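You operate a simulated robot arm through the tools that you are given. There is no shell and no other tool.

You are at the controls of a simulated robot arm. One attempt, no reset.

Task
Refit the pipe link and pump down to 0.1 mbar or less.
Fine: ballast knob and vent valve shut, red switch on last; leave the gas valve alone.
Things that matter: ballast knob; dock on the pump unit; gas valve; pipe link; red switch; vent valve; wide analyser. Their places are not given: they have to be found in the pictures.

It is judged by the outcome, as a careful person would: the job done as asked, and still so three seconds after it is handed in. It fails if anything else is knocked over, pushed out of place, dropped, spilled or broken.

Robot
A 7-joint arm with a three-finger gripper, fixed in place. Base frame: the origin is on the floor under the middle of its stand, x ahead of it, y to its left, z up. Units: m, degrees, N and s.
With the tool pointing down near the work surface it reaches from about 0.5 to 0.94 m from the base axis. Its first joint turns from -166.0 to 166.0 degrees. Payload 2.69 kg.
The tool frame sits at the grasp point between the pads (the TCP): z along the fingers, y along the line on which they close. The tips reach 0.029 m beyond it. The gripper opens to 0.12 m; its body begins 0.078 m behind the TCP.
Orientation is that of the tool frame in the base frame, as a unit quaternion [x, y, z, w]. With the fingers straight down and closing along the base's y, the tool's x points along the base's -x, its y along +y and its z along -z.

Tools
- The arm moves only by the tool drive_tool. Its argument "series" is one flat list of numbers, 7 for each row, row after row: the shift along the tool's x, y, z in m, then the turn, a rotation vector about the tool's x, y, z in degrees, then the opening, from 0 (shut) to 1 (fully open). In form: [tx, ty, tz, ax, ay, az, gripper, tx, ty, tz, ax, ay, az, gripper, ...]. A call has 1 to 20 rows; each row is the pose to reach, as a shift and turn from the pose commanded when the call began, along the tool's axes at that moment. Each row takes 0.2 s and may step no farther than 0.05 m and 8.6 degrees from the row before; otherwise, or with a gripper value out of range, the whole call is refused. Where a pose cannot be reached the arm comes as near as it can. A force on the tool above 40 N (or 10 N above the force at the start of the call, whichever is more), or a blocked arm, ends the call early, and 0.2 s more pass. Each finger travels about 0.04 m/s and halts on what it meets, pressing with about 33 N; the grip force reading is that of the motor and also rises with nothing between the fingers. The clock runs only during rows and for 0.2 s after the last one: add rows that repeat a pose to give the fingers time. It gives the time, the measured TCP pose, the force on the tool (base axes), the opening and the grip force at its end, in the units of the frame above (readings bear some noise), with the torque about the TCP (base axes, N m) and any sound that the robot's microphone picked up, and new pictures: "views" is both (left out), scene, wrist or none.
- Cameras (640 x 400 px; columns grow to the right, rows downward): "scene" is fixed at [0.2205, 0.5006, 1.1842]; the picture's right is [-0.84, -0.54, 0.00], its down [-0.18, 0.28, -0.94] and it looks along [0.51, -0.79, -0.33] (base axes); focal length 264 px, centre (320, 200). "wrist" rides on the gripper at [0.063, 0, -0.104] in the tool frame; the picture's right is [0.00, 1.00, 0.00], its down [-0.83, 0.00, -0.56] and it looks along [-0.56, 0.00, 0.83] (tool axes); focal length 275 px, centre (320, 200).
- raise_lower(by): slides the trunk up (or, below 0, down) by that many m; the arm rides with it, the base frame stays. It gives what a move gives, with no picture.
- point_at(camera, pixels): there is no depth. For up to 12 entries [column, row, z] of the newest picture of that camera ("zoom" is the newest enlarged one), the place [x, y] in the base frame at which the ray of that pixel passes the height z, good to about 0.002 m. The clock stands still meanwhile.
- inspect(camera, box): a new picture of the part [left, top, right, bottom] of that camera's present view, enlarged. The clock stands still meanwhile.
- job_done(): hands the job in; it is judged then, once.

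Open the gripper and draw the arm clear of the work before you hand the job in, unless the task says otherwise.

The tools are called after "Call:" by a JSON object that holds its "fn" and its "kwargs". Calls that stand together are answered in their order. drive_tool: Moves the arm, as the interface text tells. Its arguments: {"type":"object","properties":{"series":{"type":"array"},"views":{"type":"string","enum":["both","scene","wrist","none"]}},"required":["series"]} The other tools are called the same way: raise_lower (by) moves the trunk up or down; point_at (camera, pixels) gives the place at which the rays of pixels pass given heights; inspect (camera, box) takes an enlarged picture of a part of a camera's view; job_done () hands the job in.

At the start:

```text
time_s: 0.0
tool_pos: [0.4205, 0.0318, 1.1785]
ee_rot: [-0.015, 1.0, 0.013, -0.005]
ft_force: [0.5, -0.1, 0.1]
torque: [0.01, 0.0, 0.02]
gripper_width: 0.1201
grasp_force: 0.0
trunk travel left (down, up): [-0.588, 0.025]
```

scene: 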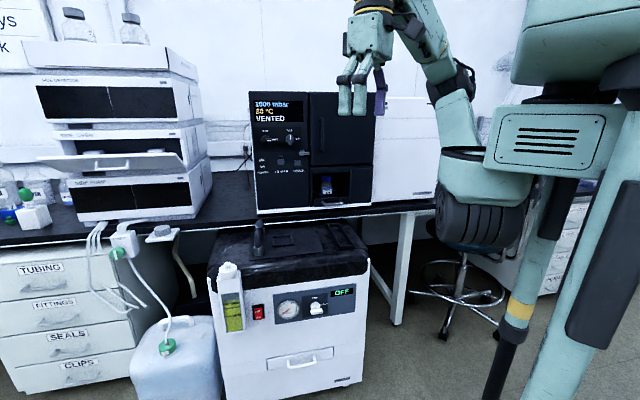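
wrist: 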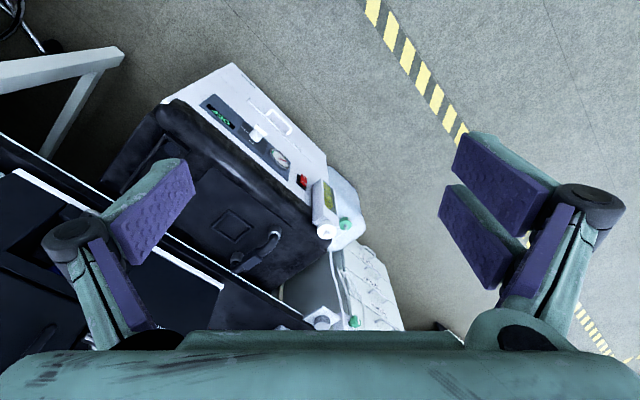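

I start by looking closely at the pump unit (scene ~[210-370, 220-400]) and the analyser (~[250-375, 90-215]) in enlarged pictures.

Call:
{"fn": "inspect", "kwargs": {"camera": "scene", "box": [200, 210, 380, 400]}}

Call:
{"fn": "inspect", "kwargs": {"camera": "scene", "box": [240, 80, 440, 215]}}

Call:
{"fn": "inspect", "kwargs": {"camera": "scene", "box": [0, 150, 230, 400]}}

Call:
{"fn": "inspect", "kwargs": {"camera": "wrist", "box": [100, 60, 420, 340]}}

```text
2.11 times, centred on (290, 305) of scene
```

zoom: 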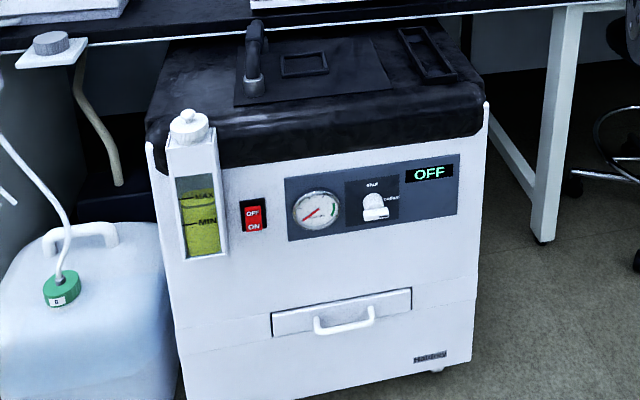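

```text
2.96 times, centred on (340, 148) of scene
```

zoom: 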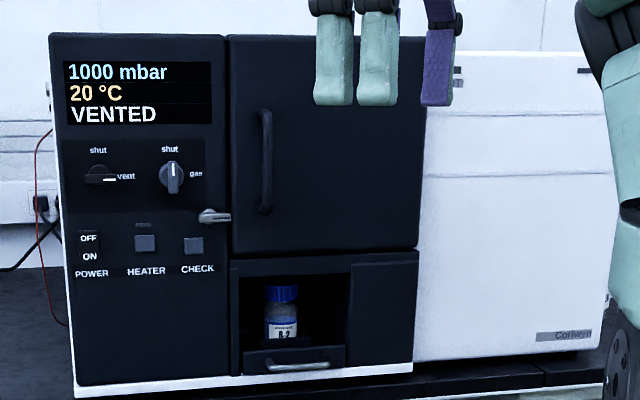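

```text
1.60 times, centred on (115, 275) of scene
```

zoom: 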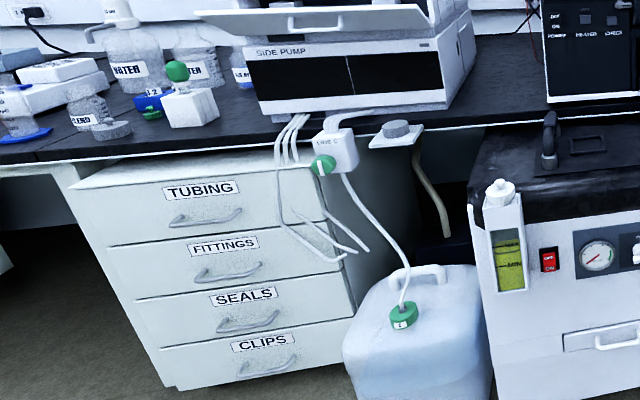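

```text
1.43 times, centred on (260, 200) of wrist
```

zoom: 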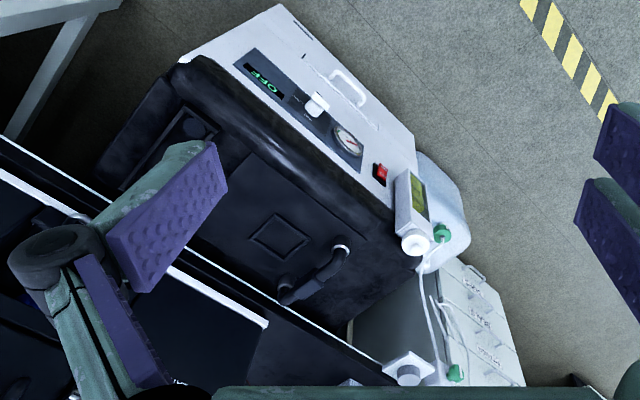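

The pump unit top holds a dark elbow near scene (258,240); I zoom harder on that, on the knob panel, and on the bracket at (160,233).

Call:
{"fn": "inspect", "kwargs": {"camera": "scene", "box": [210, 205, 290, 260]}}

Call:
{"fn": "inspect", "kwargs": {"camera": "scene", "box": [100, 200, 200, 270]}}

Call:
{"fn": "inspect", "kwargs": {"camera": "scene", "box": [270, 275, 370, 335]}}

Call:
{"fn": "inspect", "kwargs": {"camera": "scene", "box": [250, 90, 330, 150]}}

Call:
{"fn": "inspect", "kwargs": {"camera": "wrist", "box": [200, 180, 360, 300]}}

Call:
{"fn": "inspect", "kwargs": {"camera": "scene", "box": [210, 250, 290, 340]}}

```text
7.27 times, centred on (250, 232) of scene
```

zoom: 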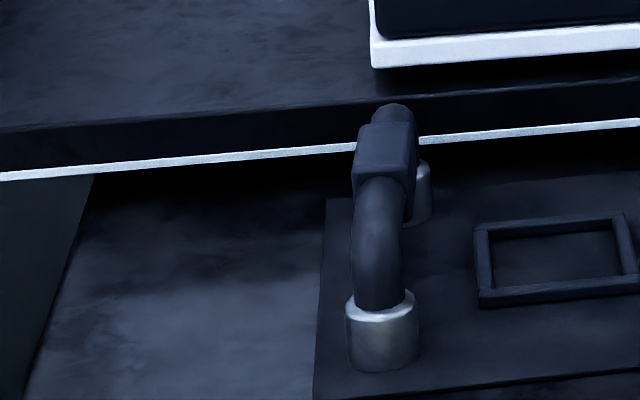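

```text
5.71 times, centred on (150, 235) of scene
```

zoom: 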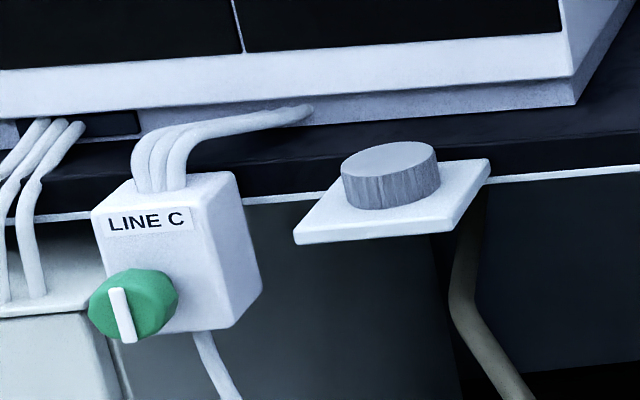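

```text
6.40 times, centred on (320, 305) of scene
```

zoom: 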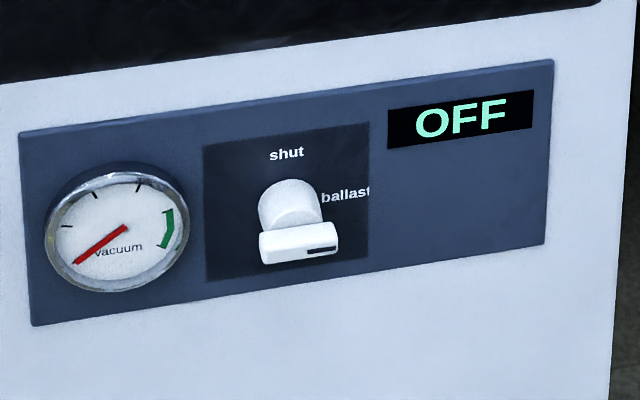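

```text
6.67 times, centred on (290, 120) of scene
```

zoom: 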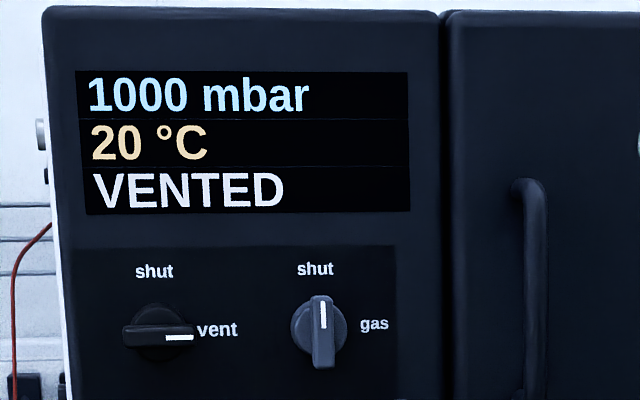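

```text
3.33 times, centred on (280, 240) of wrist
```

zoom: 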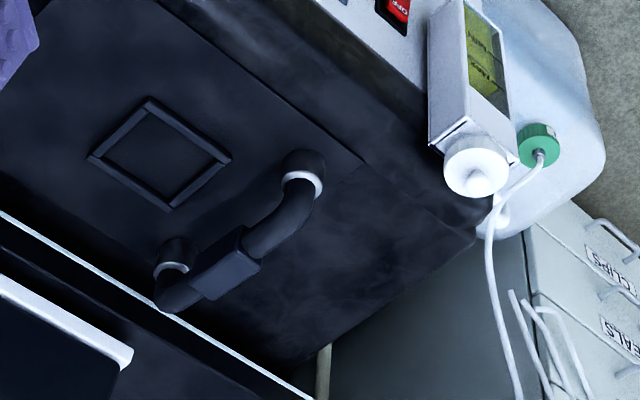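

```text
4.44 times, centred on (250, 295) of scene
```

zoom: 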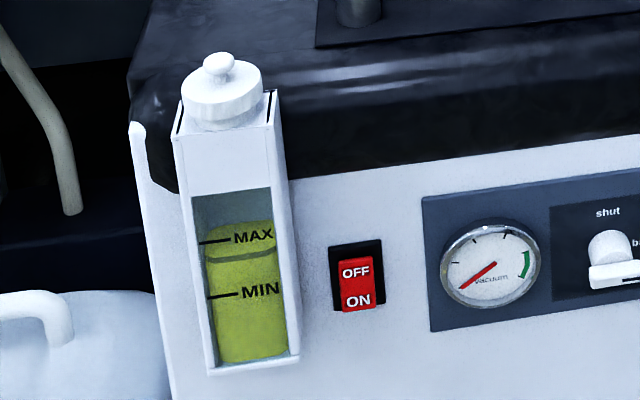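

The link looks like the dark U-bow with a block in the middle on the pump top. I triangulate key features by reading rays at several heights from both cameras.

Call:
{"fn": "point_at", "kwargs": {"camera": "scene", "pixels": [[257, 250, 0.4], [257, 250, 0.5], [257, 250, 0.6], [257, 250, 0.7], [258, 312, 0.3], [258, 312, 0.4], [258, 312, 0.5], [317, 309, 0.4], [317, 309, 0.5], [229, 268, 0.4], [229, 268, 0.5], [229, 268, 0.6]]}}

Call:
{"fn": "point_at", "kwargs": {"camera": "wrist", "pixels": [[275, 234, 0.4], [275, 234, 0.5], [275, 234, 0.6], [275, 234, 0.7], [302, 182, 0.3], [302, 182, 0.4], [302, 182, 0.5], [257, 133, 0.4], [257, 133, 0.5], [327, 232, 0.4], [327, 232, 0.5], [327, 232, 0.6]]}}

```text
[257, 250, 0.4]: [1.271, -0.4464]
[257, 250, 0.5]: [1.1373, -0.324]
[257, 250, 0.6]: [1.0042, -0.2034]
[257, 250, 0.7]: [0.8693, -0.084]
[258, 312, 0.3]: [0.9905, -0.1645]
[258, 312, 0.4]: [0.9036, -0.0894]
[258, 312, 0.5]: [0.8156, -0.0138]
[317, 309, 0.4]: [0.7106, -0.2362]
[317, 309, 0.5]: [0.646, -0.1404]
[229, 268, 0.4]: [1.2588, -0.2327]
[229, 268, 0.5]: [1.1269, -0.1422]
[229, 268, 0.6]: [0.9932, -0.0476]
```

```text
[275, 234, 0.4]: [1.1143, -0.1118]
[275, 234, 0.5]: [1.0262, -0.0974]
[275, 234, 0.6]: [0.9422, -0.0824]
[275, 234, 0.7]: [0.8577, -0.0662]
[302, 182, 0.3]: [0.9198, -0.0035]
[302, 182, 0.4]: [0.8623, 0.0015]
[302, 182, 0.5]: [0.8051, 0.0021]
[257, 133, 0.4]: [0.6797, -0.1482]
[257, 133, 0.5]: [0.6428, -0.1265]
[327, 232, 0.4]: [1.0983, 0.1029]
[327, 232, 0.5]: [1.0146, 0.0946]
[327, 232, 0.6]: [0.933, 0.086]
```

Rays agree on: red switch ≈(0.797,0.002,0.52), ballast knob ≈(0.636,-0.125,0.515), front collar of the bow ≈(0.847,-0.065,0.715); pump front normal ≈(-0.62,0.785). I move the open hand above and in front of the pump, turning ~52° about tool z so the wrist camera looks squarely at it.

Call:
{"fn": "drive_tool", "kwargs": {"series": [-0.036, 0.009, 0.022, 0, 0, 6.46, 1, -0.072, 0.018, 0.045, 0, 0, 12.9, 1, -0.109, 0.026, 0.068, 0, 0, 19.4, 1, -0.145, 0.035, 0.09, 0, 0, 25.8, 1, -0.181, 0.044, 0.113, 0, 0, 32.3, 1, -0.218, 0.053, 0.135, 0, 0, 38.8, 1, -0.254, 0.061, 0.158, 0, 0, 45.2, 1, -0.29, 0.07, 0.18, 0, 0, 51.7, 1]}}

```text
time_s: 1.8
tool_pos: [0.7069, 0.1136, 0.9982]
ee_rot: [0.424, 0.905, 0.01, -0.009]
ft_force: [0.0, 0.0, 0.1]
torque: [0.0, 0.02, 0.02]
gripper_width: 0.1206
grasp_force: 0.1
trunk travel left (down, up): [-0.588, 0.025]
```

scene: 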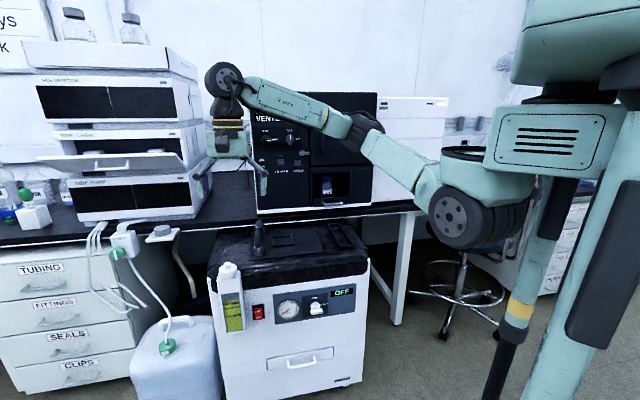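
wrist: 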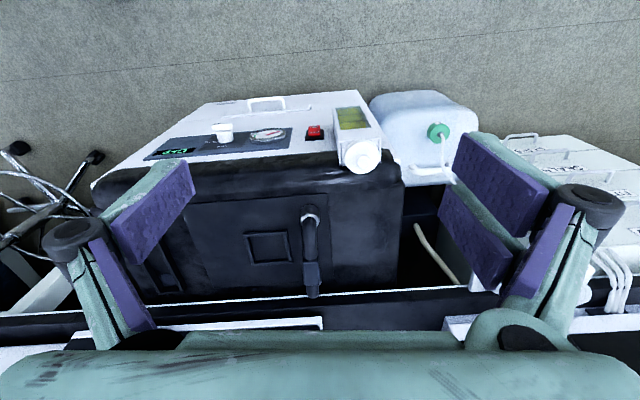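

The wrist view now looks straight onto the pump top; bow spans (310,210)-(314,297). I inspect it enlarged.

Call:
{"fn": "inspect", "kwargs": {"camera": "wrist", "box": [230, 190, 400, 310]}}

Call:
{"fn": "inspect", "kwargs": {"camera": "wrist", "box": [360, 170, 640, 345]}}

Call:
{"fn": "inspect", "kwargs": {"camera": "wrist", "box": [90, 80, 400, 280]}}

```text
3.33 times, centred on (315, 250) of wrist
```

zoom: 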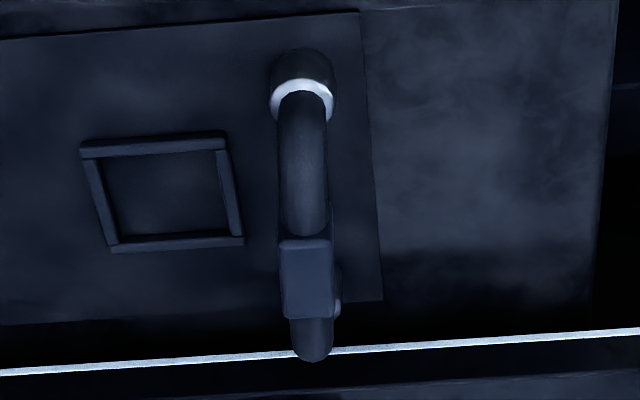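

```text
2.29 times, centred on (500, 258) of wrist
```

zoom: 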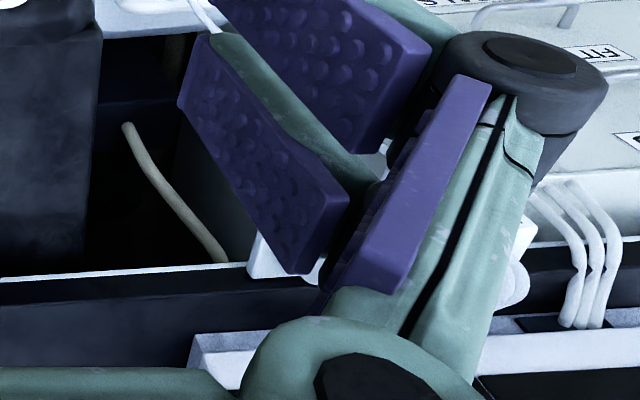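

```text
2.00 times, centred on (245, 180) of wrist
```

zoom: 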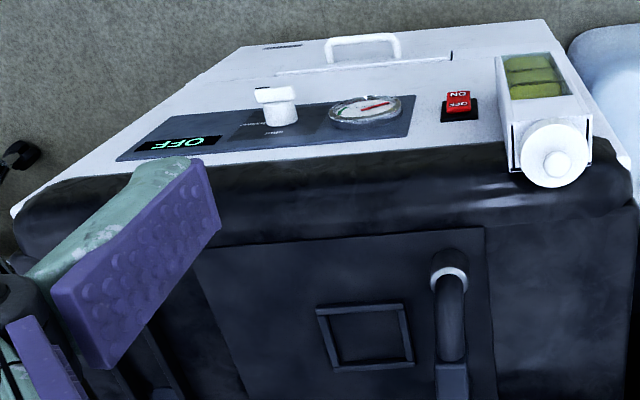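

I triangulate the bow parts again from this nearer view (front ring, block, rear end, rear collar) against the scene rays.

Call:
{"fn": "point_at", "kwargs": {"camera": "wrist", "pixels": [[309.6, 219, 0.68], [309.6, 219, 0.72], [309.6, 219, 0.76], [311, 273.4, 0.76], [311, 273.4, 0.8], [311, 273.4, 0.84], [312.6, 293.5, 0.72], [312.6, 293.5, 0.76], [312.6, 293.5, 0.8], [320.4, 280, 0.68], [320.4, 280, 0.72], [320.4, 280, 0.76]]}}

Call:
{"fn": "point_at", "kwargs": {"camera": "scene", "pixels": [[258.5, 246.5, 0.68], [258.5, 246.5, 0.72], [258.5, 246.5, 0.76], [259, 226.5, 0.76], [259, 226.5, 0.8], [259, 226.5, 0.84], [260, 219.4, 0.72], [260, 219.4, 0.76], [260, 219.4, 0.8], [264.5, 230.6, 0.68], [264.5, 230.6, 0.72], [264.5, 230.6, 0.76]]}}

```text
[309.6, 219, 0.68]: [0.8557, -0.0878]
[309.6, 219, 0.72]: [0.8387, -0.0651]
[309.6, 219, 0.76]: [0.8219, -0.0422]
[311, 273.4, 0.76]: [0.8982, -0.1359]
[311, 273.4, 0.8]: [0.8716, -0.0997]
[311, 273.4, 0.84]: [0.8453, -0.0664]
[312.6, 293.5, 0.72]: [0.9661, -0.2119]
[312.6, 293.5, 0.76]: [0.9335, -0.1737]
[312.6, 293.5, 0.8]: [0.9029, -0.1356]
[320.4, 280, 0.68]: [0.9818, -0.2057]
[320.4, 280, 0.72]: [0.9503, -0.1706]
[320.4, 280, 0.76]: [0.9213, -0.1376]
```

```text
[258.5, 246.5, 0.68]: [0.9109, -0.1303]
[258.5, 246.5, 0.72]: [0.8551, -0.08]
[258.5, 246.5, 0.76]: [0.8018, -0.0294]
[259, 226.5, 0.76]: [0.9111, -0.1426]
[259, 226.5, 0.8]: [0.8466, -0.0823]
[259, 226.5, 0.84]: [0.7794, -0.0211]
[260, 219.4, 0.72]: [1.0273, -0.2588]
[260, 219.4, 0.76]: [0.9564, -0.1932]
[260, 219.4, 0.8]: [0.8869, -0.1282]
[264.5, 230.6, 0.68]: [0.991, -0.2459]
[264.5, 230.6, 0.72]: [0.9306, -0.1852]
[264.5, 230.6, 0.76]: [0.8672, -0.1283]
```

Front ring ≈(0.833,-0.058,0.735), block ≈(0.888,-0.121,0.775). I tilt the hand -35° about tool x and come in from the right side so the wrist camera sees the bow in profile and how its legs sit in the collars.

Call:
{"fn": "drive_tool", "kwargs": {"series": [-0.027, -0.018, 0.012, -5.83, 0, 0, 1, -0.054, -0.037, 0.023, -11.67, 0, 0, 1, -0.082, -0.055, 0.035, -17.5, 0, 0, 1, -0.109, -0.073, 0.047, -23.3, 0, 0, 1, -0.136, -0.092, 0.058, -29.2, 0, 0, 1, -0.163, -0.11, 0.07, -35, 0, 0, 1]}}

```text
time_s: 3.2
tool_pos: [0.7276, -0.0778, 0.9254]
ee_rot: [0.406, 0.861, 0.282, 0.118]
ft_force: [0.3, -0.1, -0.5]
torque: [0.0, 0.03, 0.01]
gripper_width: 0.1197
grasp_force: 0.1
trunk travel left (down, up): [-0.588, 0.025]
```

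scene: 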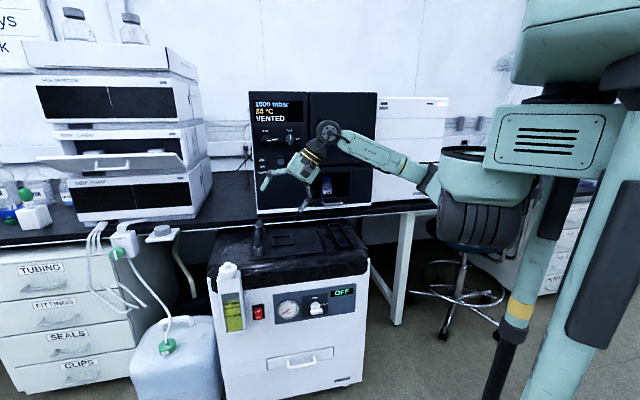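
wrist: 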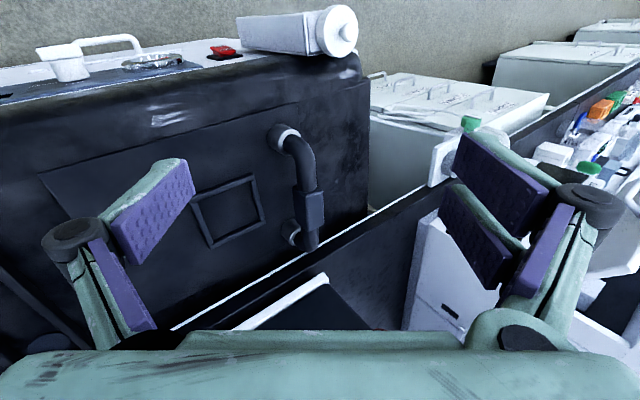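

The profile is now visible near (300,185); I enlarge it, and also the left part of the view.

Call:
{"fn": "inspect", "kwargs": {"camera": "wrist", "box": [230, 110, 370, 260]}}

Call:
{"fn": "inspect", "kwargs": {"camera": "wrist", "box": [400, 60, 640, 230]}}

Call:
{"fn": "inspect", "kwargs": {"camera": "wrist", "box": [0, 0, 240, 150]}}

```text
2.67 times, centred on (300, 185) of wrist
```

zoom: 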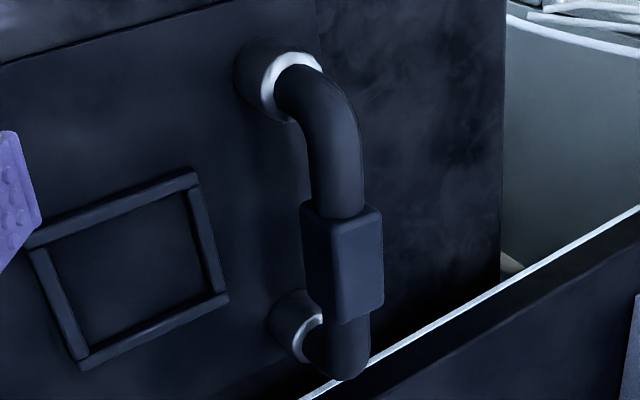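

```text
2.35 times, centred on (520, 145) of wrist
```

zoom: 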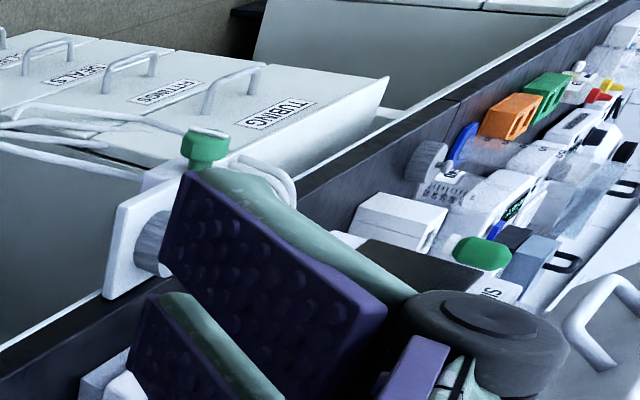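

```text
2.67 times, centred on (120, 75) of wrist
```

zoom: 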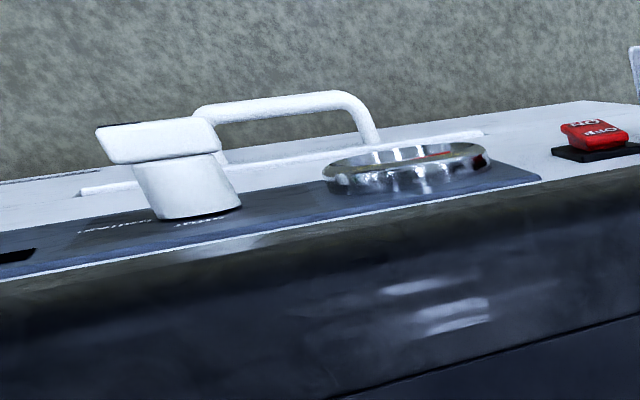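

Both legs of the bow appear to enter steel collars, so I must find out whether this is really the link fitted or parked. I check the other frames on the pump top: scene rays at z≈0.69 for the square frame and the long frame near (327,236).

Call:
{"fn": "inspect", "kwargs": {"camera": "scene", "box": [260, 205, 380, 280]}}

Call:
{"fn": "point_at", "kwargs": {"camera": "scene", "pixels": [[317, 222, 0.69], [335, 247, 0.69], [285, 237, 0.69], [210, 265, 0.69], [340, 225, 0.69], [365, 270, 0.66], [209, 275, 0.66]]}}

```text
5.33 times, centred on (320, 242) of scene
```

zoom: 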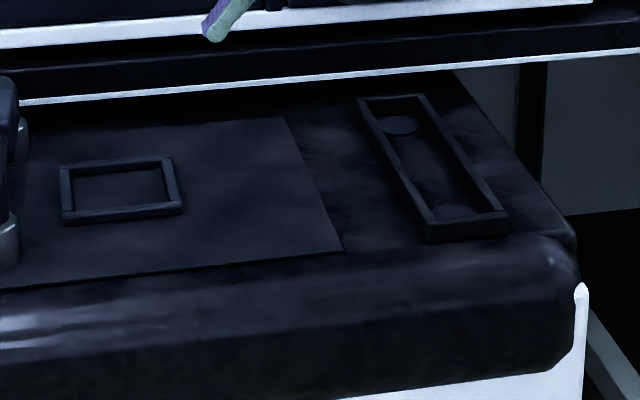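

```text
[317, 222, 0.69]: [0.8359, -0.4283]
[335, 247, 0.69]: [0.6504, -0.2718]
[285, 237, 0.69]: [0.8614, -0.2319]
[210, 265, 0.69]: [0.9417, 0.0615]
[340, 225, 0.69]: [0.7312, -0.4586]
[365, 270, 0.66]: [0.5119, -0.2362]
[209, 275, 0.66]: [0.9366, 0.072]
```

The long frame is a tray with two round spots at scene ≈(335,228) and (345,244), about bow-length apart. I fix the pump-top height from the square frame's corners in both views.

Call:
{"fn": "point_at", "kwargs": {"camera": "scene", "pixels": [[272.2, 246.1, 0.66], [272.2, 246.1, 0.7], [292.2, 234.1, 0.66], [292.2, 234.1, 0.7], [335, 228, 0.68], [335, 228, 0.7], [345.3, 244.4, 0.68], [345.3, 244.4, 0.7], [258, 253, 0.68], [258, 253, 0.7]]}}

Call:
{"fn": "point_at", "kwargs": {"camera": "wrist", "pixels": [[253.8, 175.5, 0.66], [253.8, 175.5, 0.7], [210.7, 247.8, 0.66], [210.7, 247.8, 0.7], [265.4, 222.4, 0.7], [190, 200, 0.7], [279, 137, 0.7], [279, 137, 0.72], [288, 233, 0.7], [288, 233, 0.72]]}}

```text
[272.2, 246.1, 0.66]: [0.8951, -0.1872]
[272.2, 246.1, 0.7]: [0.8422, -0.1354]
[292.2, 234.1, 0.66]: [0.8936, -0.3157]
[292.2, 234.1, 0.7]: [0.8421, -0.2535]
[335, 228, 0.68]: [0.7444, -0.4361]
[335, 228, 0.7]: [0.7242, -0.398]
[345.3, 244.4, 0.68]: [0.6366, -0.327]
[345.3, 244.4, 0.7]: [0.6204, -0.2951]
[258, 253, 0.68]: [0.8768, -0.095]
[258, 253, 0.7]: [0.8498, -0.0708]
```

```text
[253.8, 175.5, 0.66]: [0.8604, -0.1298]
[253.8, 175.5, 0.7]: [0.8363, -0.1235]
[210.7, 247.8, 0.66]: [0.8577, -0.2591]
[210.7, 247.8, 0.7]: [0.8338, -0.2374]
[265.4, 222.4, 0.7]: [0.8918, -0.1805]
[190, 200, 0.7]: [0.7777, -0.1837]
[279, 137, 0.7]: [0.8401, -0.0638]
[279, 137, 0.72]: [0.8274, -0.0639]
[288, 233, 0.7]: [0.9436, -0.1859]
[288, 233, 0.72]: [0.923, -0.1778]
```

Square frame corners agree at z≈0.71 and its sides run at 45°, so the pump's inward direction is (0.707,-0.707); the tray spots are ≈(0.724,-0.398) and (0.620,-0.295). I level the hand, square it to 45°, and move it to look at the tray up close.

Call:
{"fn": "drive_tool", "kwargs": {"series": [0.0008, -0.0289, -0.0257, 5.93, 0.02, -0.885, 1, 0.0016, -0.0579, -0.0514, 11.87, 0.04, -1.77, 1, 0.0023, -0.0868, -0.0771, 17.8, 0.065, -2.655, 1, 0.0031, -0.1157, -0.1028, 23.73, 0.09, -3.54, 1, 0.0039, -0.1447, -0.1285, 29.67, 0.11, -4.425, 1, 0.0047, -0.1736, -0.1542, 35.6, 0.13, -5.31, 1]}}

```text
time_s: 4.6
tool_pos: [0.5478, -0.2235, 0.9475]
ee_rot: [0.383, 0.924, 0.0, 0.0]
ft_force: [0.4, 0.2, 0.0]
torque: [0.01, 0.01, -0.04]
gripper_width: 0.12
grasp_force: 0.0
trunk travel left (down, up): [-0.588, 0.025]
```

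scene: 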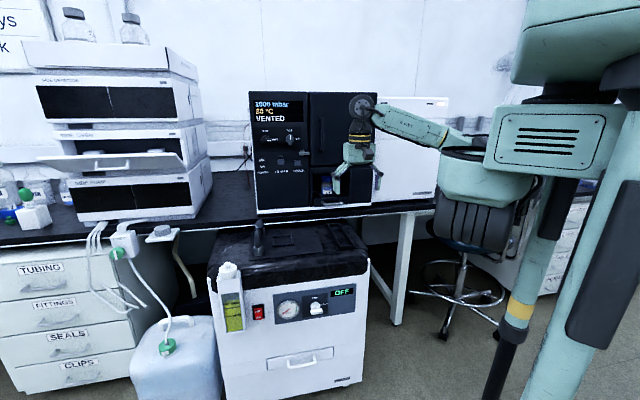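
wrist: 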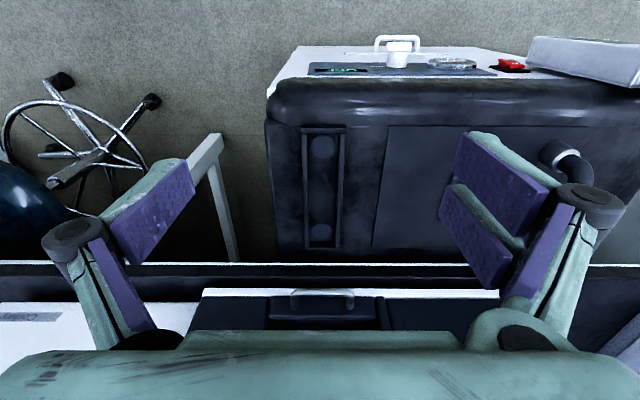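

The hand is square to the pump now; the tray is at wrist (323,188). I enlarge it.

Call:
{"fn": "inspect", "kwargs": {"camera": "wrist", "box": [270, 110, 400, 260]}}

Call:
{"fn": "inspect", "kwargs": {"camera": "wrist", "box": [260, 30, 640, 130]}}

Call:
{"fn": "inspect", "kwargs": {"camera": "wrist", "box": [500, 120, 640, 220]}}

Call:
{"fn": "point_at", "kwargs": {"camera": "wrist", "pixels": [[304, 127, 0.71], [345, 127, 0.71], [340, 248, 0.71], [304, 248, 0.71], [323, 145, 0.7], [321, 229, 0.7], [240, 263, 0.72], [240, 263, 0.76]]}}

```text
2.67 times, centred on (335, 185) of wrist
```

zoom: 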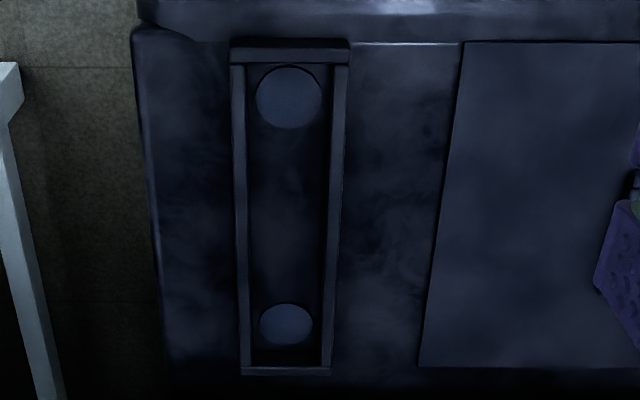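

```text
1.68 times, centred on (450, 80) of wrist
```

zoom: 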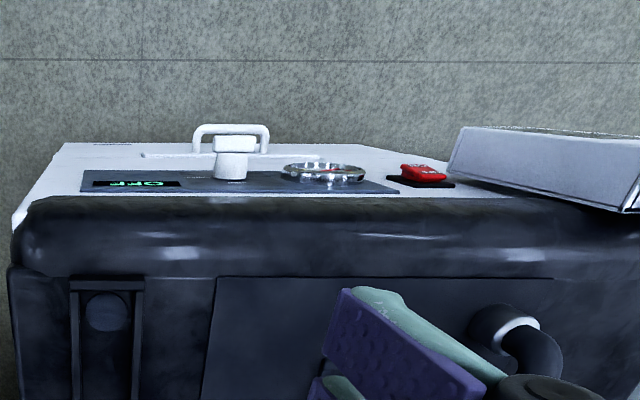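

```text
4.00 times, centred on (570, 170) of wrist
```

zoom: 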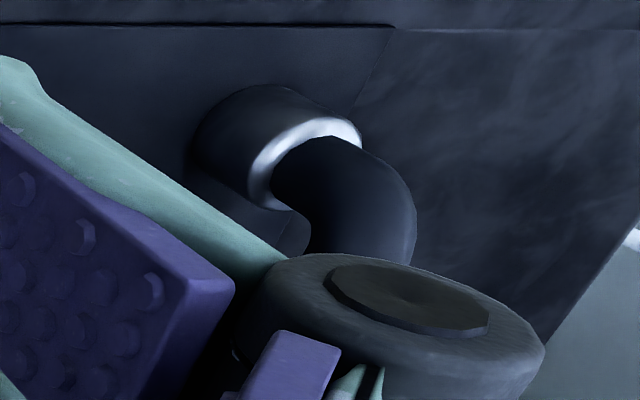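

```text
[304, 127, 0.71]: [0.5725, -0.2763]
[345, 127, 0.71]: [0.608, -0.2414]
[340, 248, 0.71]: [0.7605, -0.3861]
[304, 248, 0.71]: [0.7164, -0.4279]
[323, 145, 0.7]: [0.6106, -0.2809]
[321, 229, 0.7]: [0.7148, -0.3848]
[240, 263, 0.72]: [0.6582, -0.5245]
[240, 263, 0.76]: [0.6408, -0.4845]
```

The tray has two foot-sized discs ≈(0.611,-0.282) and (0.717,-0.387), matching the bow's two steel feet, so it reads as the dock. I slide along the pump front (+tool y 0.316) to look squarely down at the bow.

Call:
{"fn": "drive_tool", "kwargs": {"series": [0, 0.045, 0, 0, 0, 0, 1, 0, 0.09, 0, 0, 0, 0, 1, 0, 0.135, 0, 0, 0, 0, 1, 0, 0.18, 0, 0, 0, 0, 1, 0, 0.225, 0, 0, 0, 0, 1, 0, 0.27, 0, 0, 0, 0, 1, 0, 0.3157, 0, 0, 0, 0, 1, 0, 0.3157, 0, 0, 0, 0, 1], "views": "wrist"}}

```text
time_s: 6.4
tool_pos: [0.772, 0.0006, 0.9466]
ee_rot: [0.383, 0.924, 0.0, 0.0]
ft_force: [0.8, -0.2, 0.0]
torque: [-0.02, 0.04, -0.01]
gripper_width: 0.1198
grasp_force: 0.0
trunk travel left (down, up): [-0.588, 0.025]
```

wrist: 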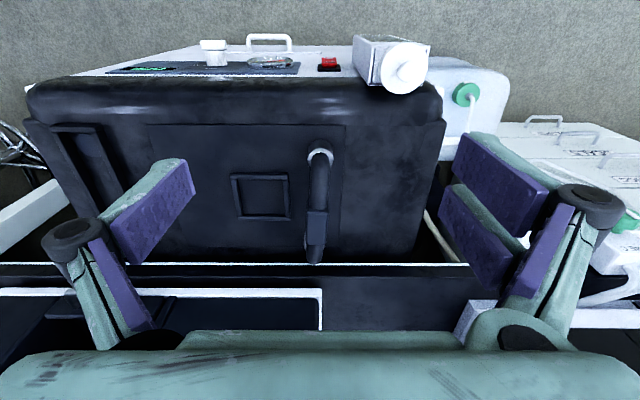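

Call:
{"fn": "inspect", "kwargs": {"camera": "wrist", "box": [260, 135, 380, 275]}}

```text
2.86 times, centred on (320, 205) of wrist
```

zoom: 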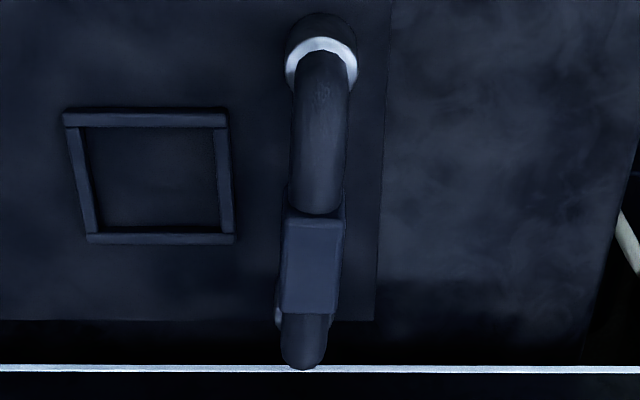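

The bow is slightly skewed against the square frame (runs from (321,158) to (313,262)). I measure its block corners and ring at plausible heights.

Call:
{"fn": "point_at", "kwargs": {"camera": "wrist", "pixels": [[309.5, 212.7, 0.785], [328.1, 212.7, 0.785], [306.4, 244.2, 0.785], [326, 244.2, 0.785], [320.7, 157.8, 0.735], [313.7, 263.8, 0.77], [316.2, 228.5, 0.785], [316.2, 228.5, 0.775], [320.7, 157.8, 0.725], [307, 245, 0.71], [326, 245, 0.71]]}}

Call:
{"fn": "inspect", "kwargs": {"camera": "scene", "box": [235, 205, 285, 260]}}

```text
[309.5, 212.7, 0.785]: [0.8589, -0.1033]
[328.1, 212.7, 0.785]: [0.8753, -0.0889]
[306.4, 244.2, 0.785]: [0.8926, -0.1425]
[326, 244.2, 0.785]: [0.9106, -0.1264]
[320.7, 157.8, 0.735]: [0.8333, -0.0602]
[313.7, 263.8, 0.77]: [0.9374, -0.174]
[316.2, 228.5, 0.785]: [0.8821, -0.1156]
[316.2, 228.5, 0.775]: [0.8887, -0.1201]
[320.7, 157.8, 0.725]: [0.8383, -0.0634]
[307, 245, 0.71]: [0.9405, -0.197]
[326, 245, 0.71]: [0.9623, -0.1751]
```

```text
7.27 times, centred on (260, 232) of scene
```

zoom: 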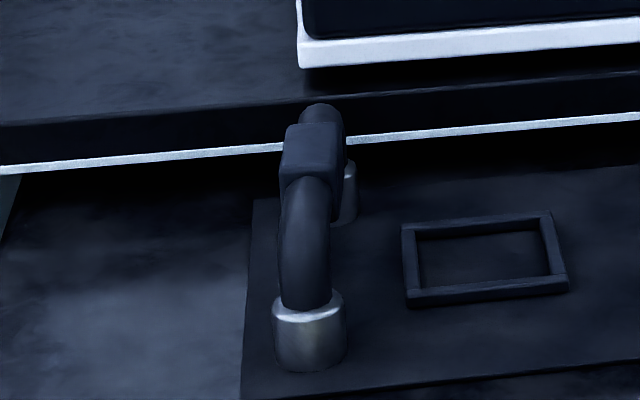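

The link runs at about -48° (3° off the pump axis), block centre ≈(0.883,-0.117). I bring the hand over it with 3° extra turn, staying at z≈0.875 for a close measurement.

Call:
{"fn": "drive_tool", "kwargs": {"series": [-0.033, -0.001, 0.0143, 0, 0, 0.6, 1, -0.065, -0.0015, 0.0286, 0, 0, 1.2, 1, -0.098, -0.002, 0.043, 0, 0, 1.8, 1, -0.13, -0.003, 0.0573, 0, 0, 2.4, 1, -0.163, -0.0033, 0.0716, 0, 0, 3.0, 1, -0.163, -0.0033, 0.0716, 0, 0, 3.0, 1]}}

```text
time_s: 7.8
tool_pos: [0.8785, -0.1199, 0.8794]
ee_rot: [0.407, 0.914, 0.0, 0.001]
ft_force: [0.4, 0.7, -0.1]
torque: [0.02, -0.02, -0.03]
gripper_width: 0.1198
grasp_force: 0.0
trunk travel left (down, up): [-0.588, 0.025]
```

scene: 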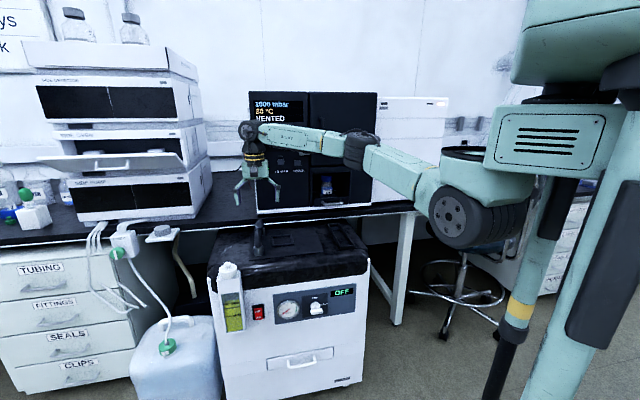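
wrist: 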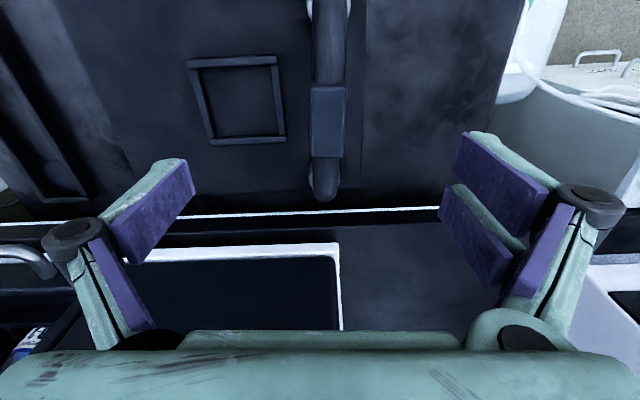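

Call:
{"fn": "inspect", "kwargs": {"camera": "wrist", "box": [250, 0, 410, 210]}}

```text
1.90 times, centred on (330, 105) of wrist
```

zoom: 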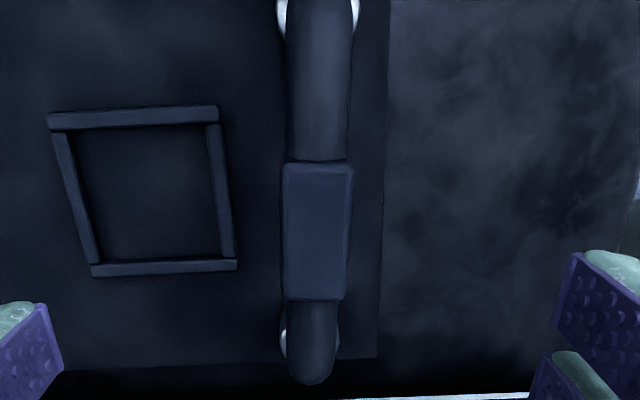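

I read the block's corners and the pipe at their heights from this near view.

Call:
{"fn": "point_at", "kwargs": {"camera": "wrist", "pixels": [[312.7, 86.6, 0.787], [346.9, 86.6, 0.787], [310.5, 156.6, 0.787], [343.2, 157.7, 0.787], [328.4, 122, 0.787], [329.2, 10, 0.765], [324.8, 195, 0.77], [312.7, 86.6, 0.78], [346.9, 86.6, 0.78], [310.5, 156.6, 0.78], [343.2, 157.7, 0.78]]}}

```text
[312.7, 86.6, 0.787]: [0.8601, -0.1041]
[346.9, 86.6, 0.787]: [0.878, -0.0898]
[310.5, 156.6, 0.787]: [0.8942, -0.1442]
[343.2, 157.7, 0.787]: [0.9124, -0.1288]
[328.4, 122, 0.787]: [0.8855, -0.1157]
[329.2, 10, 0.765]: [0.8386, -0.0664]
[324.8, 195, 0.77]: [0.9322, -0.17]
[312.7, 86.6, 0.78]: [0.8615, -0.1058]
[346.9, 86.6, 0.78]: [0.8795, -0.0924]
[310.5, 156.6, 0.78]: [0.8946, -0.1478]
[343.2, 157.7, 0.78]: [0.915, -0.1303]
```

Block centre ≈(0.8865,-0.1185), top z≈0.78, angle ≈-48.5°; it lies +6 mm in tool y from my axis. I correct that and come down 50 mm, then recheck.

Call:
{"fn": "drive_tool", "kwargs": {"series": [-0.002, 0.0065, 0.0, 0, 0, 0.5, 1, -0.003, 0.0065, 0.025, 0, 0, 0.5, 1, -0.003, 0.0065, 0.05, 0, 0, 0.5, 1, -0.003, 0.0065, 0.05, 0, 0, 0.5, 1, -0.003, 0.0065, 0.05, 0, 0, 0.5, 1], "views": "both"}}

Call:
{"fn": "inspect", "kwargs": {"camera": "wrist", "box": [220, 0, 420, 240]}}

```text
time_s: 9.0
tool_pos: [0.8874, -0.1197, 0.8307]
ee_rot: [0.411, 0.911, -0.001, 0.0]
ft_force: [0.4, 0.3, 0.9]
torque: [0.03, -0.02, -0.04]
gripper_width: 0.1198
grasp_force: 0.0
trunk travel left (down, up): [-0.588, 0.025]
```

scene: 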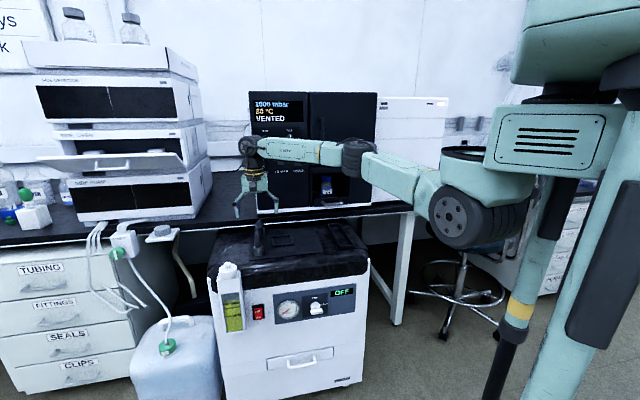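
wrist: 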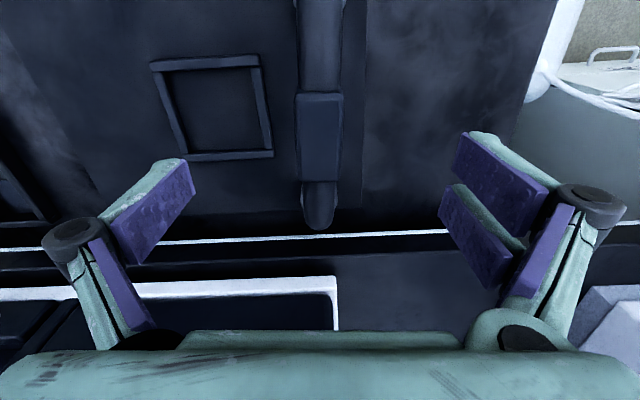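

```text
1.67 times, centred on (320, 120) of wrist
```

zoom: 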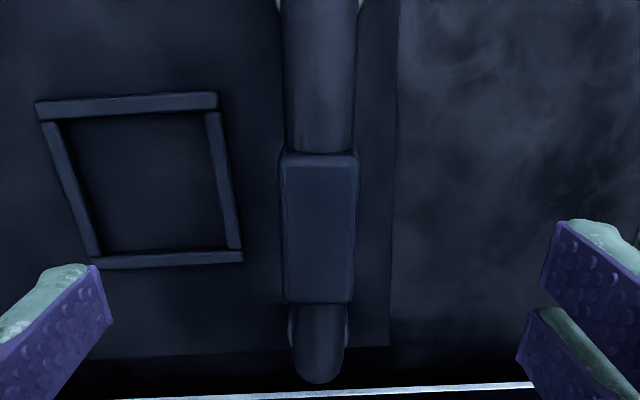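

Block is centred (cols ≈319) with ~1° lean left. I turn 1° more, shift 3 mm outward and lower to z≈0.766 with the hand open.

Call:
{"fn": "drive_tool", "kwargs": {"series": [0.003, 0.0, 0.02, 0, 0, 1.0, 1, 0.003, 0.0, 0.04, 0, 0, 1.0, 1, 0.003, 0, 0.055, 0, 0, 1.0, 1, 0.003, 0, 0.065, 0, 0, 1.0, 1, 0.003, 0, 0.065, 0, 0, 1.0, 1, 0.003, 0, 0.065, 0, 0, 1.0, 1], "views": "both"}}

Call:
{"fn": "inspect", "kwargs": {"camera": "wrist", "box": [180, 50, 460, 260]}}

Call:
{"fn": "inspect", "kwargs": {"camera": "scene", "box": [220, 190, 300, 265]}}

```text
time_s: 10.4
tool_pos: [0.8886, -0.115, 0.7621]
ee_rot: [0.419, 0.908, 0.001, -0.001]
ft_force: [0.0, -0.6, -0.4]
torque: [0.03, -0.02, 0.03]
gripper_width: 0.12
grasp_force: 0.2
trunk travel left (down, up): [-0.588, 0.025]
```

scene: 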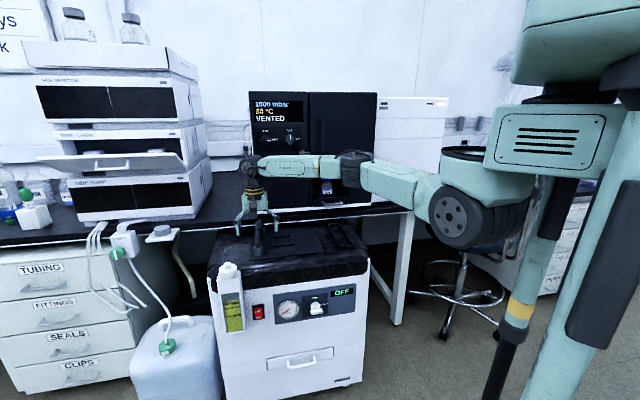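
wrist: 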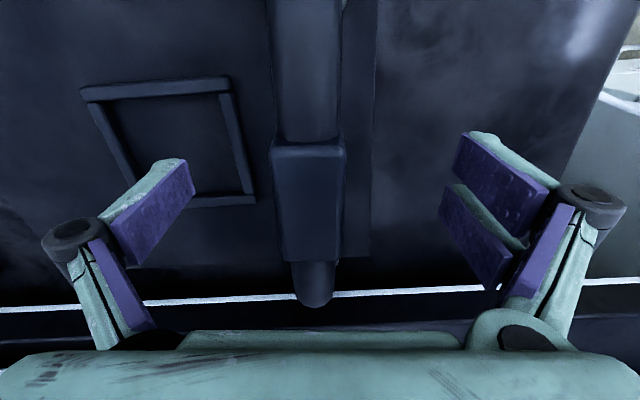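

```text
1.90 times, centred on (320, 155) of wrist
```

zoom: 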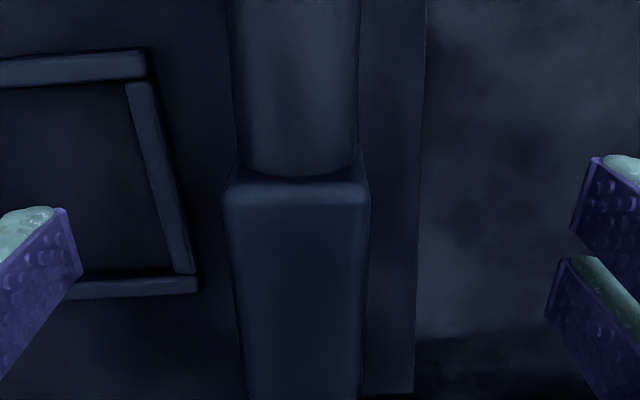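

```text
5.33 times, centred on (260, 228) of scene
```

zoom: 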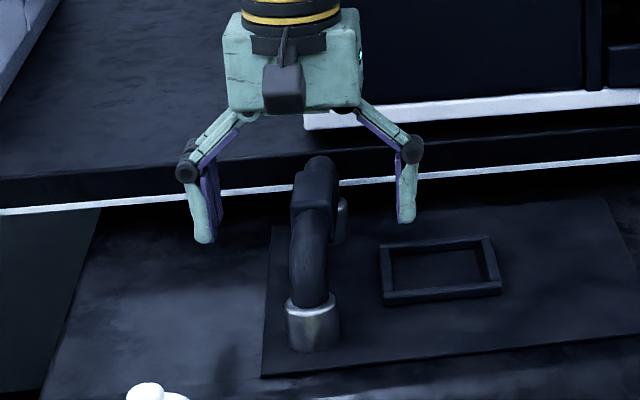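

The block now sits ~4 mm to -y of the tool axis (col ≈309 at row 200). I shift -4 mm in tool y and close part-way to 0.35 to check centring before touching.

Call:
{"fn": "drive_tool", "kwargs": {"series": [0, -0.004, 0, 0, 0, 0, 1, 0, -0.004, 0, 0, 0, 0, 0.8, 0, -0.004, 0, 0, 0, 0, 0.6, 0, -0.004, 0, 0, 0, 0, 0.45, 0, -0.004, 0, 0, 0, 0, 0.38, 0, -0.004, 0, 0, 0, 0, 0.38, 0, -0.004, 0, 0, 0, 0, 0.38], "views": "both"}}

Call:
{"fn": "inspect", "kwargs": {"camera": "wrist", "box": [200, 80, 440, 320]}}

Call:
{"fn": "inspect", "kwargs": {"camera": "scene", "box": [230, 195, 290, 255]}}

```text
time_s: 12.0
tool_pos: [0.884, -0.1178, 0.7621]
ee_rot: [0.419, 0.908, 0.0, 0.0]
ft_force: [0.1, -0.3, -0.2]
torque: [0.02, -0.03, -0.02]
gripper_width: 0.0456
grasp_force: 0.2
trunk travel left (down, up): [-0.588, 0.025]
```

scene: 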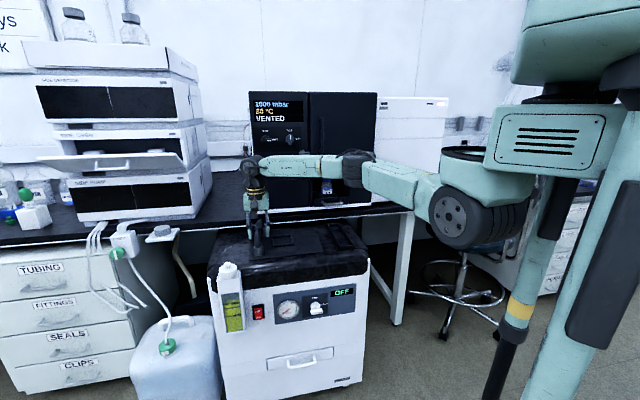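
wrist: 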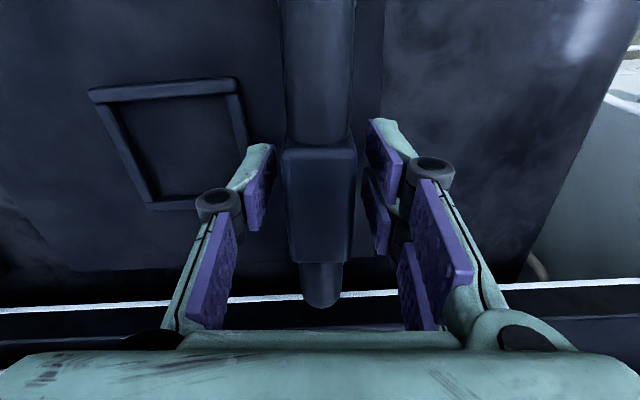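

```text
1.67 times, centred on (320, 200) of wrist
```

zoom: 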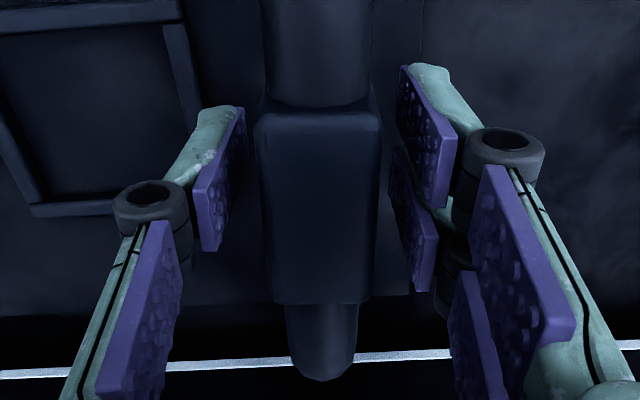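

```text
6.67 times, centred on (260, 225) of scene
```

zoom: 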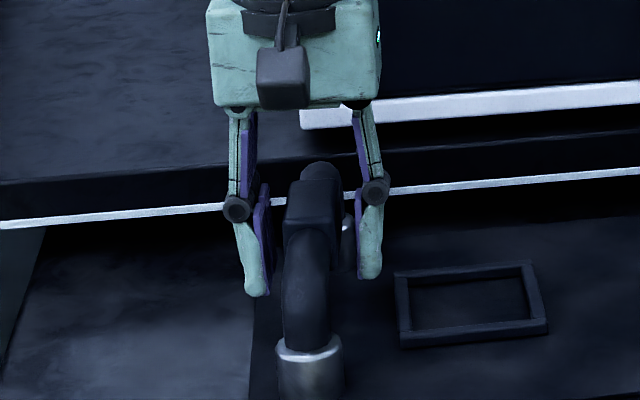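

The block is centred between the pads (gaps ≈15 and ≈17 zoom px). I close on it fully.

Call:
{"fn": "drive_tool", "kwargs": {"series": [0, 0, 0, 0, 0, 0, 0.3, 0, 0, 0, 0, 0, 0, 0.2, 0, 0, 0, 0, 0, 0, 0.1, 0, 0, 0, 0, 0, 0, 0, 0, 0, 0, 0, 0, 0, 0, 0, 0, 0, 0, 0, 0, 0], "views": "both"}}

```text
time_s: 13.4
tool_pos: [0.8854, -0.1178, 0.762]
ee_rot: [0.419, 0.908, 0.0, 0.0]
ft_force: [1.6, -0.1, 0.9]
torque: [-0.03, -0.04, -0.01]
gripper_width: 0.0271
grasp_force: 32.5
trunk travel left (down, up): [-0.588, 0.025]
```

scene: 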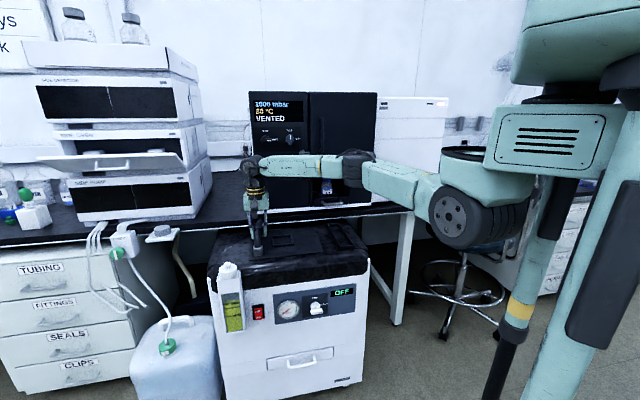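
wrist: 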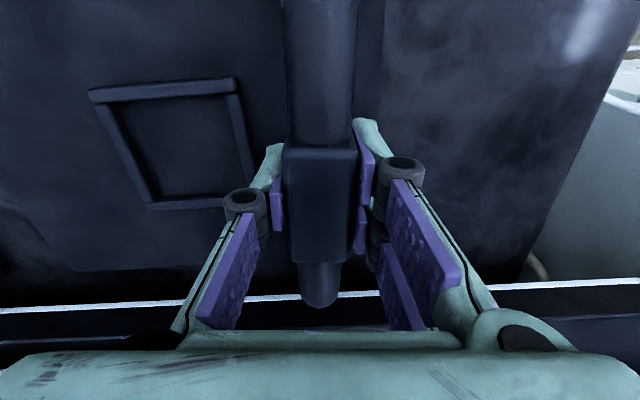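

Gripped at 27 mm with 32.5 N. I lift gently 30 mm and watch force and whether the steel collars come up with the bow.

Call:
{"fn": "drive_tool", "kwargs": {"series": [0, 0, -0.005, 0, 0, 0, 0, 0, 0, -0.012, 0, 0, 0, 0, 0, 0, -0.02, 0, 0, 0, 0, 0, 0, -0.03, 0, 0, 0, 0, 0, 0, -0.03, 0, 0, 0, 0], "views": "both"}}

Call:
{"fn": "inspect", "kwargs": {"camera": "scene", "box": [230, 195, 290, 260]}}

```text
time_s: 14.6
tool_pos: [0.884, -0.1174, 0.793]
ee_rot: [0.419, 0.908, 0.0, 0.0]
ft_force: [-0.3, -0.9, -2.2]
torque: [-0.04, -0.01, 0.01]
gripper_width: 0.0268
grasp_force: 32.6
trunk travel left (down, up): [-0.588, 0.025]
```

scene: 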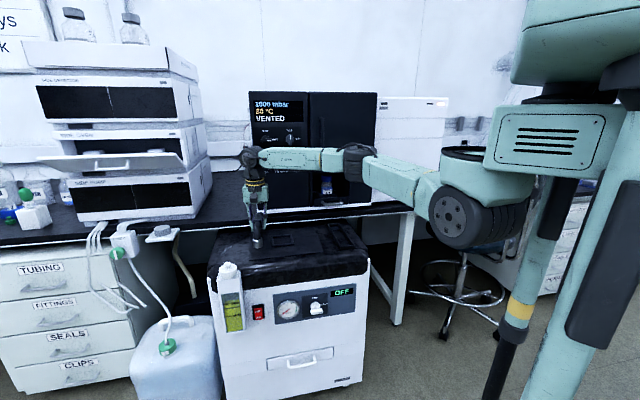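
wrist: 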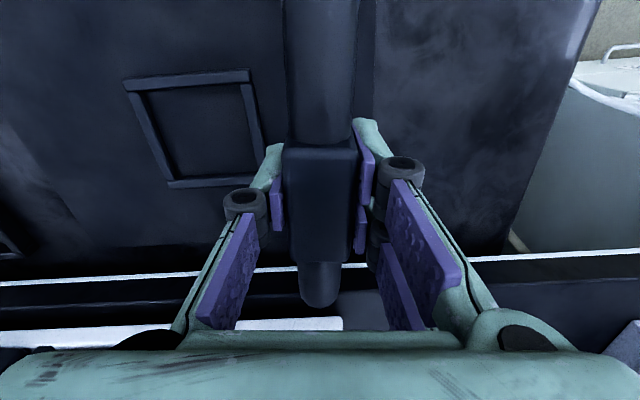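

```text
6.15 times, centred on (260, 228) of scene
```

zoom: 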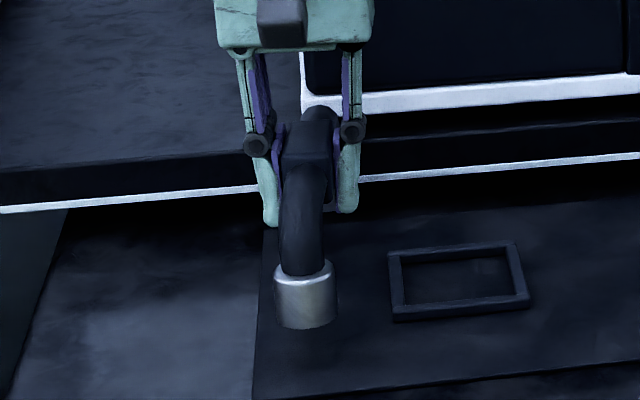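

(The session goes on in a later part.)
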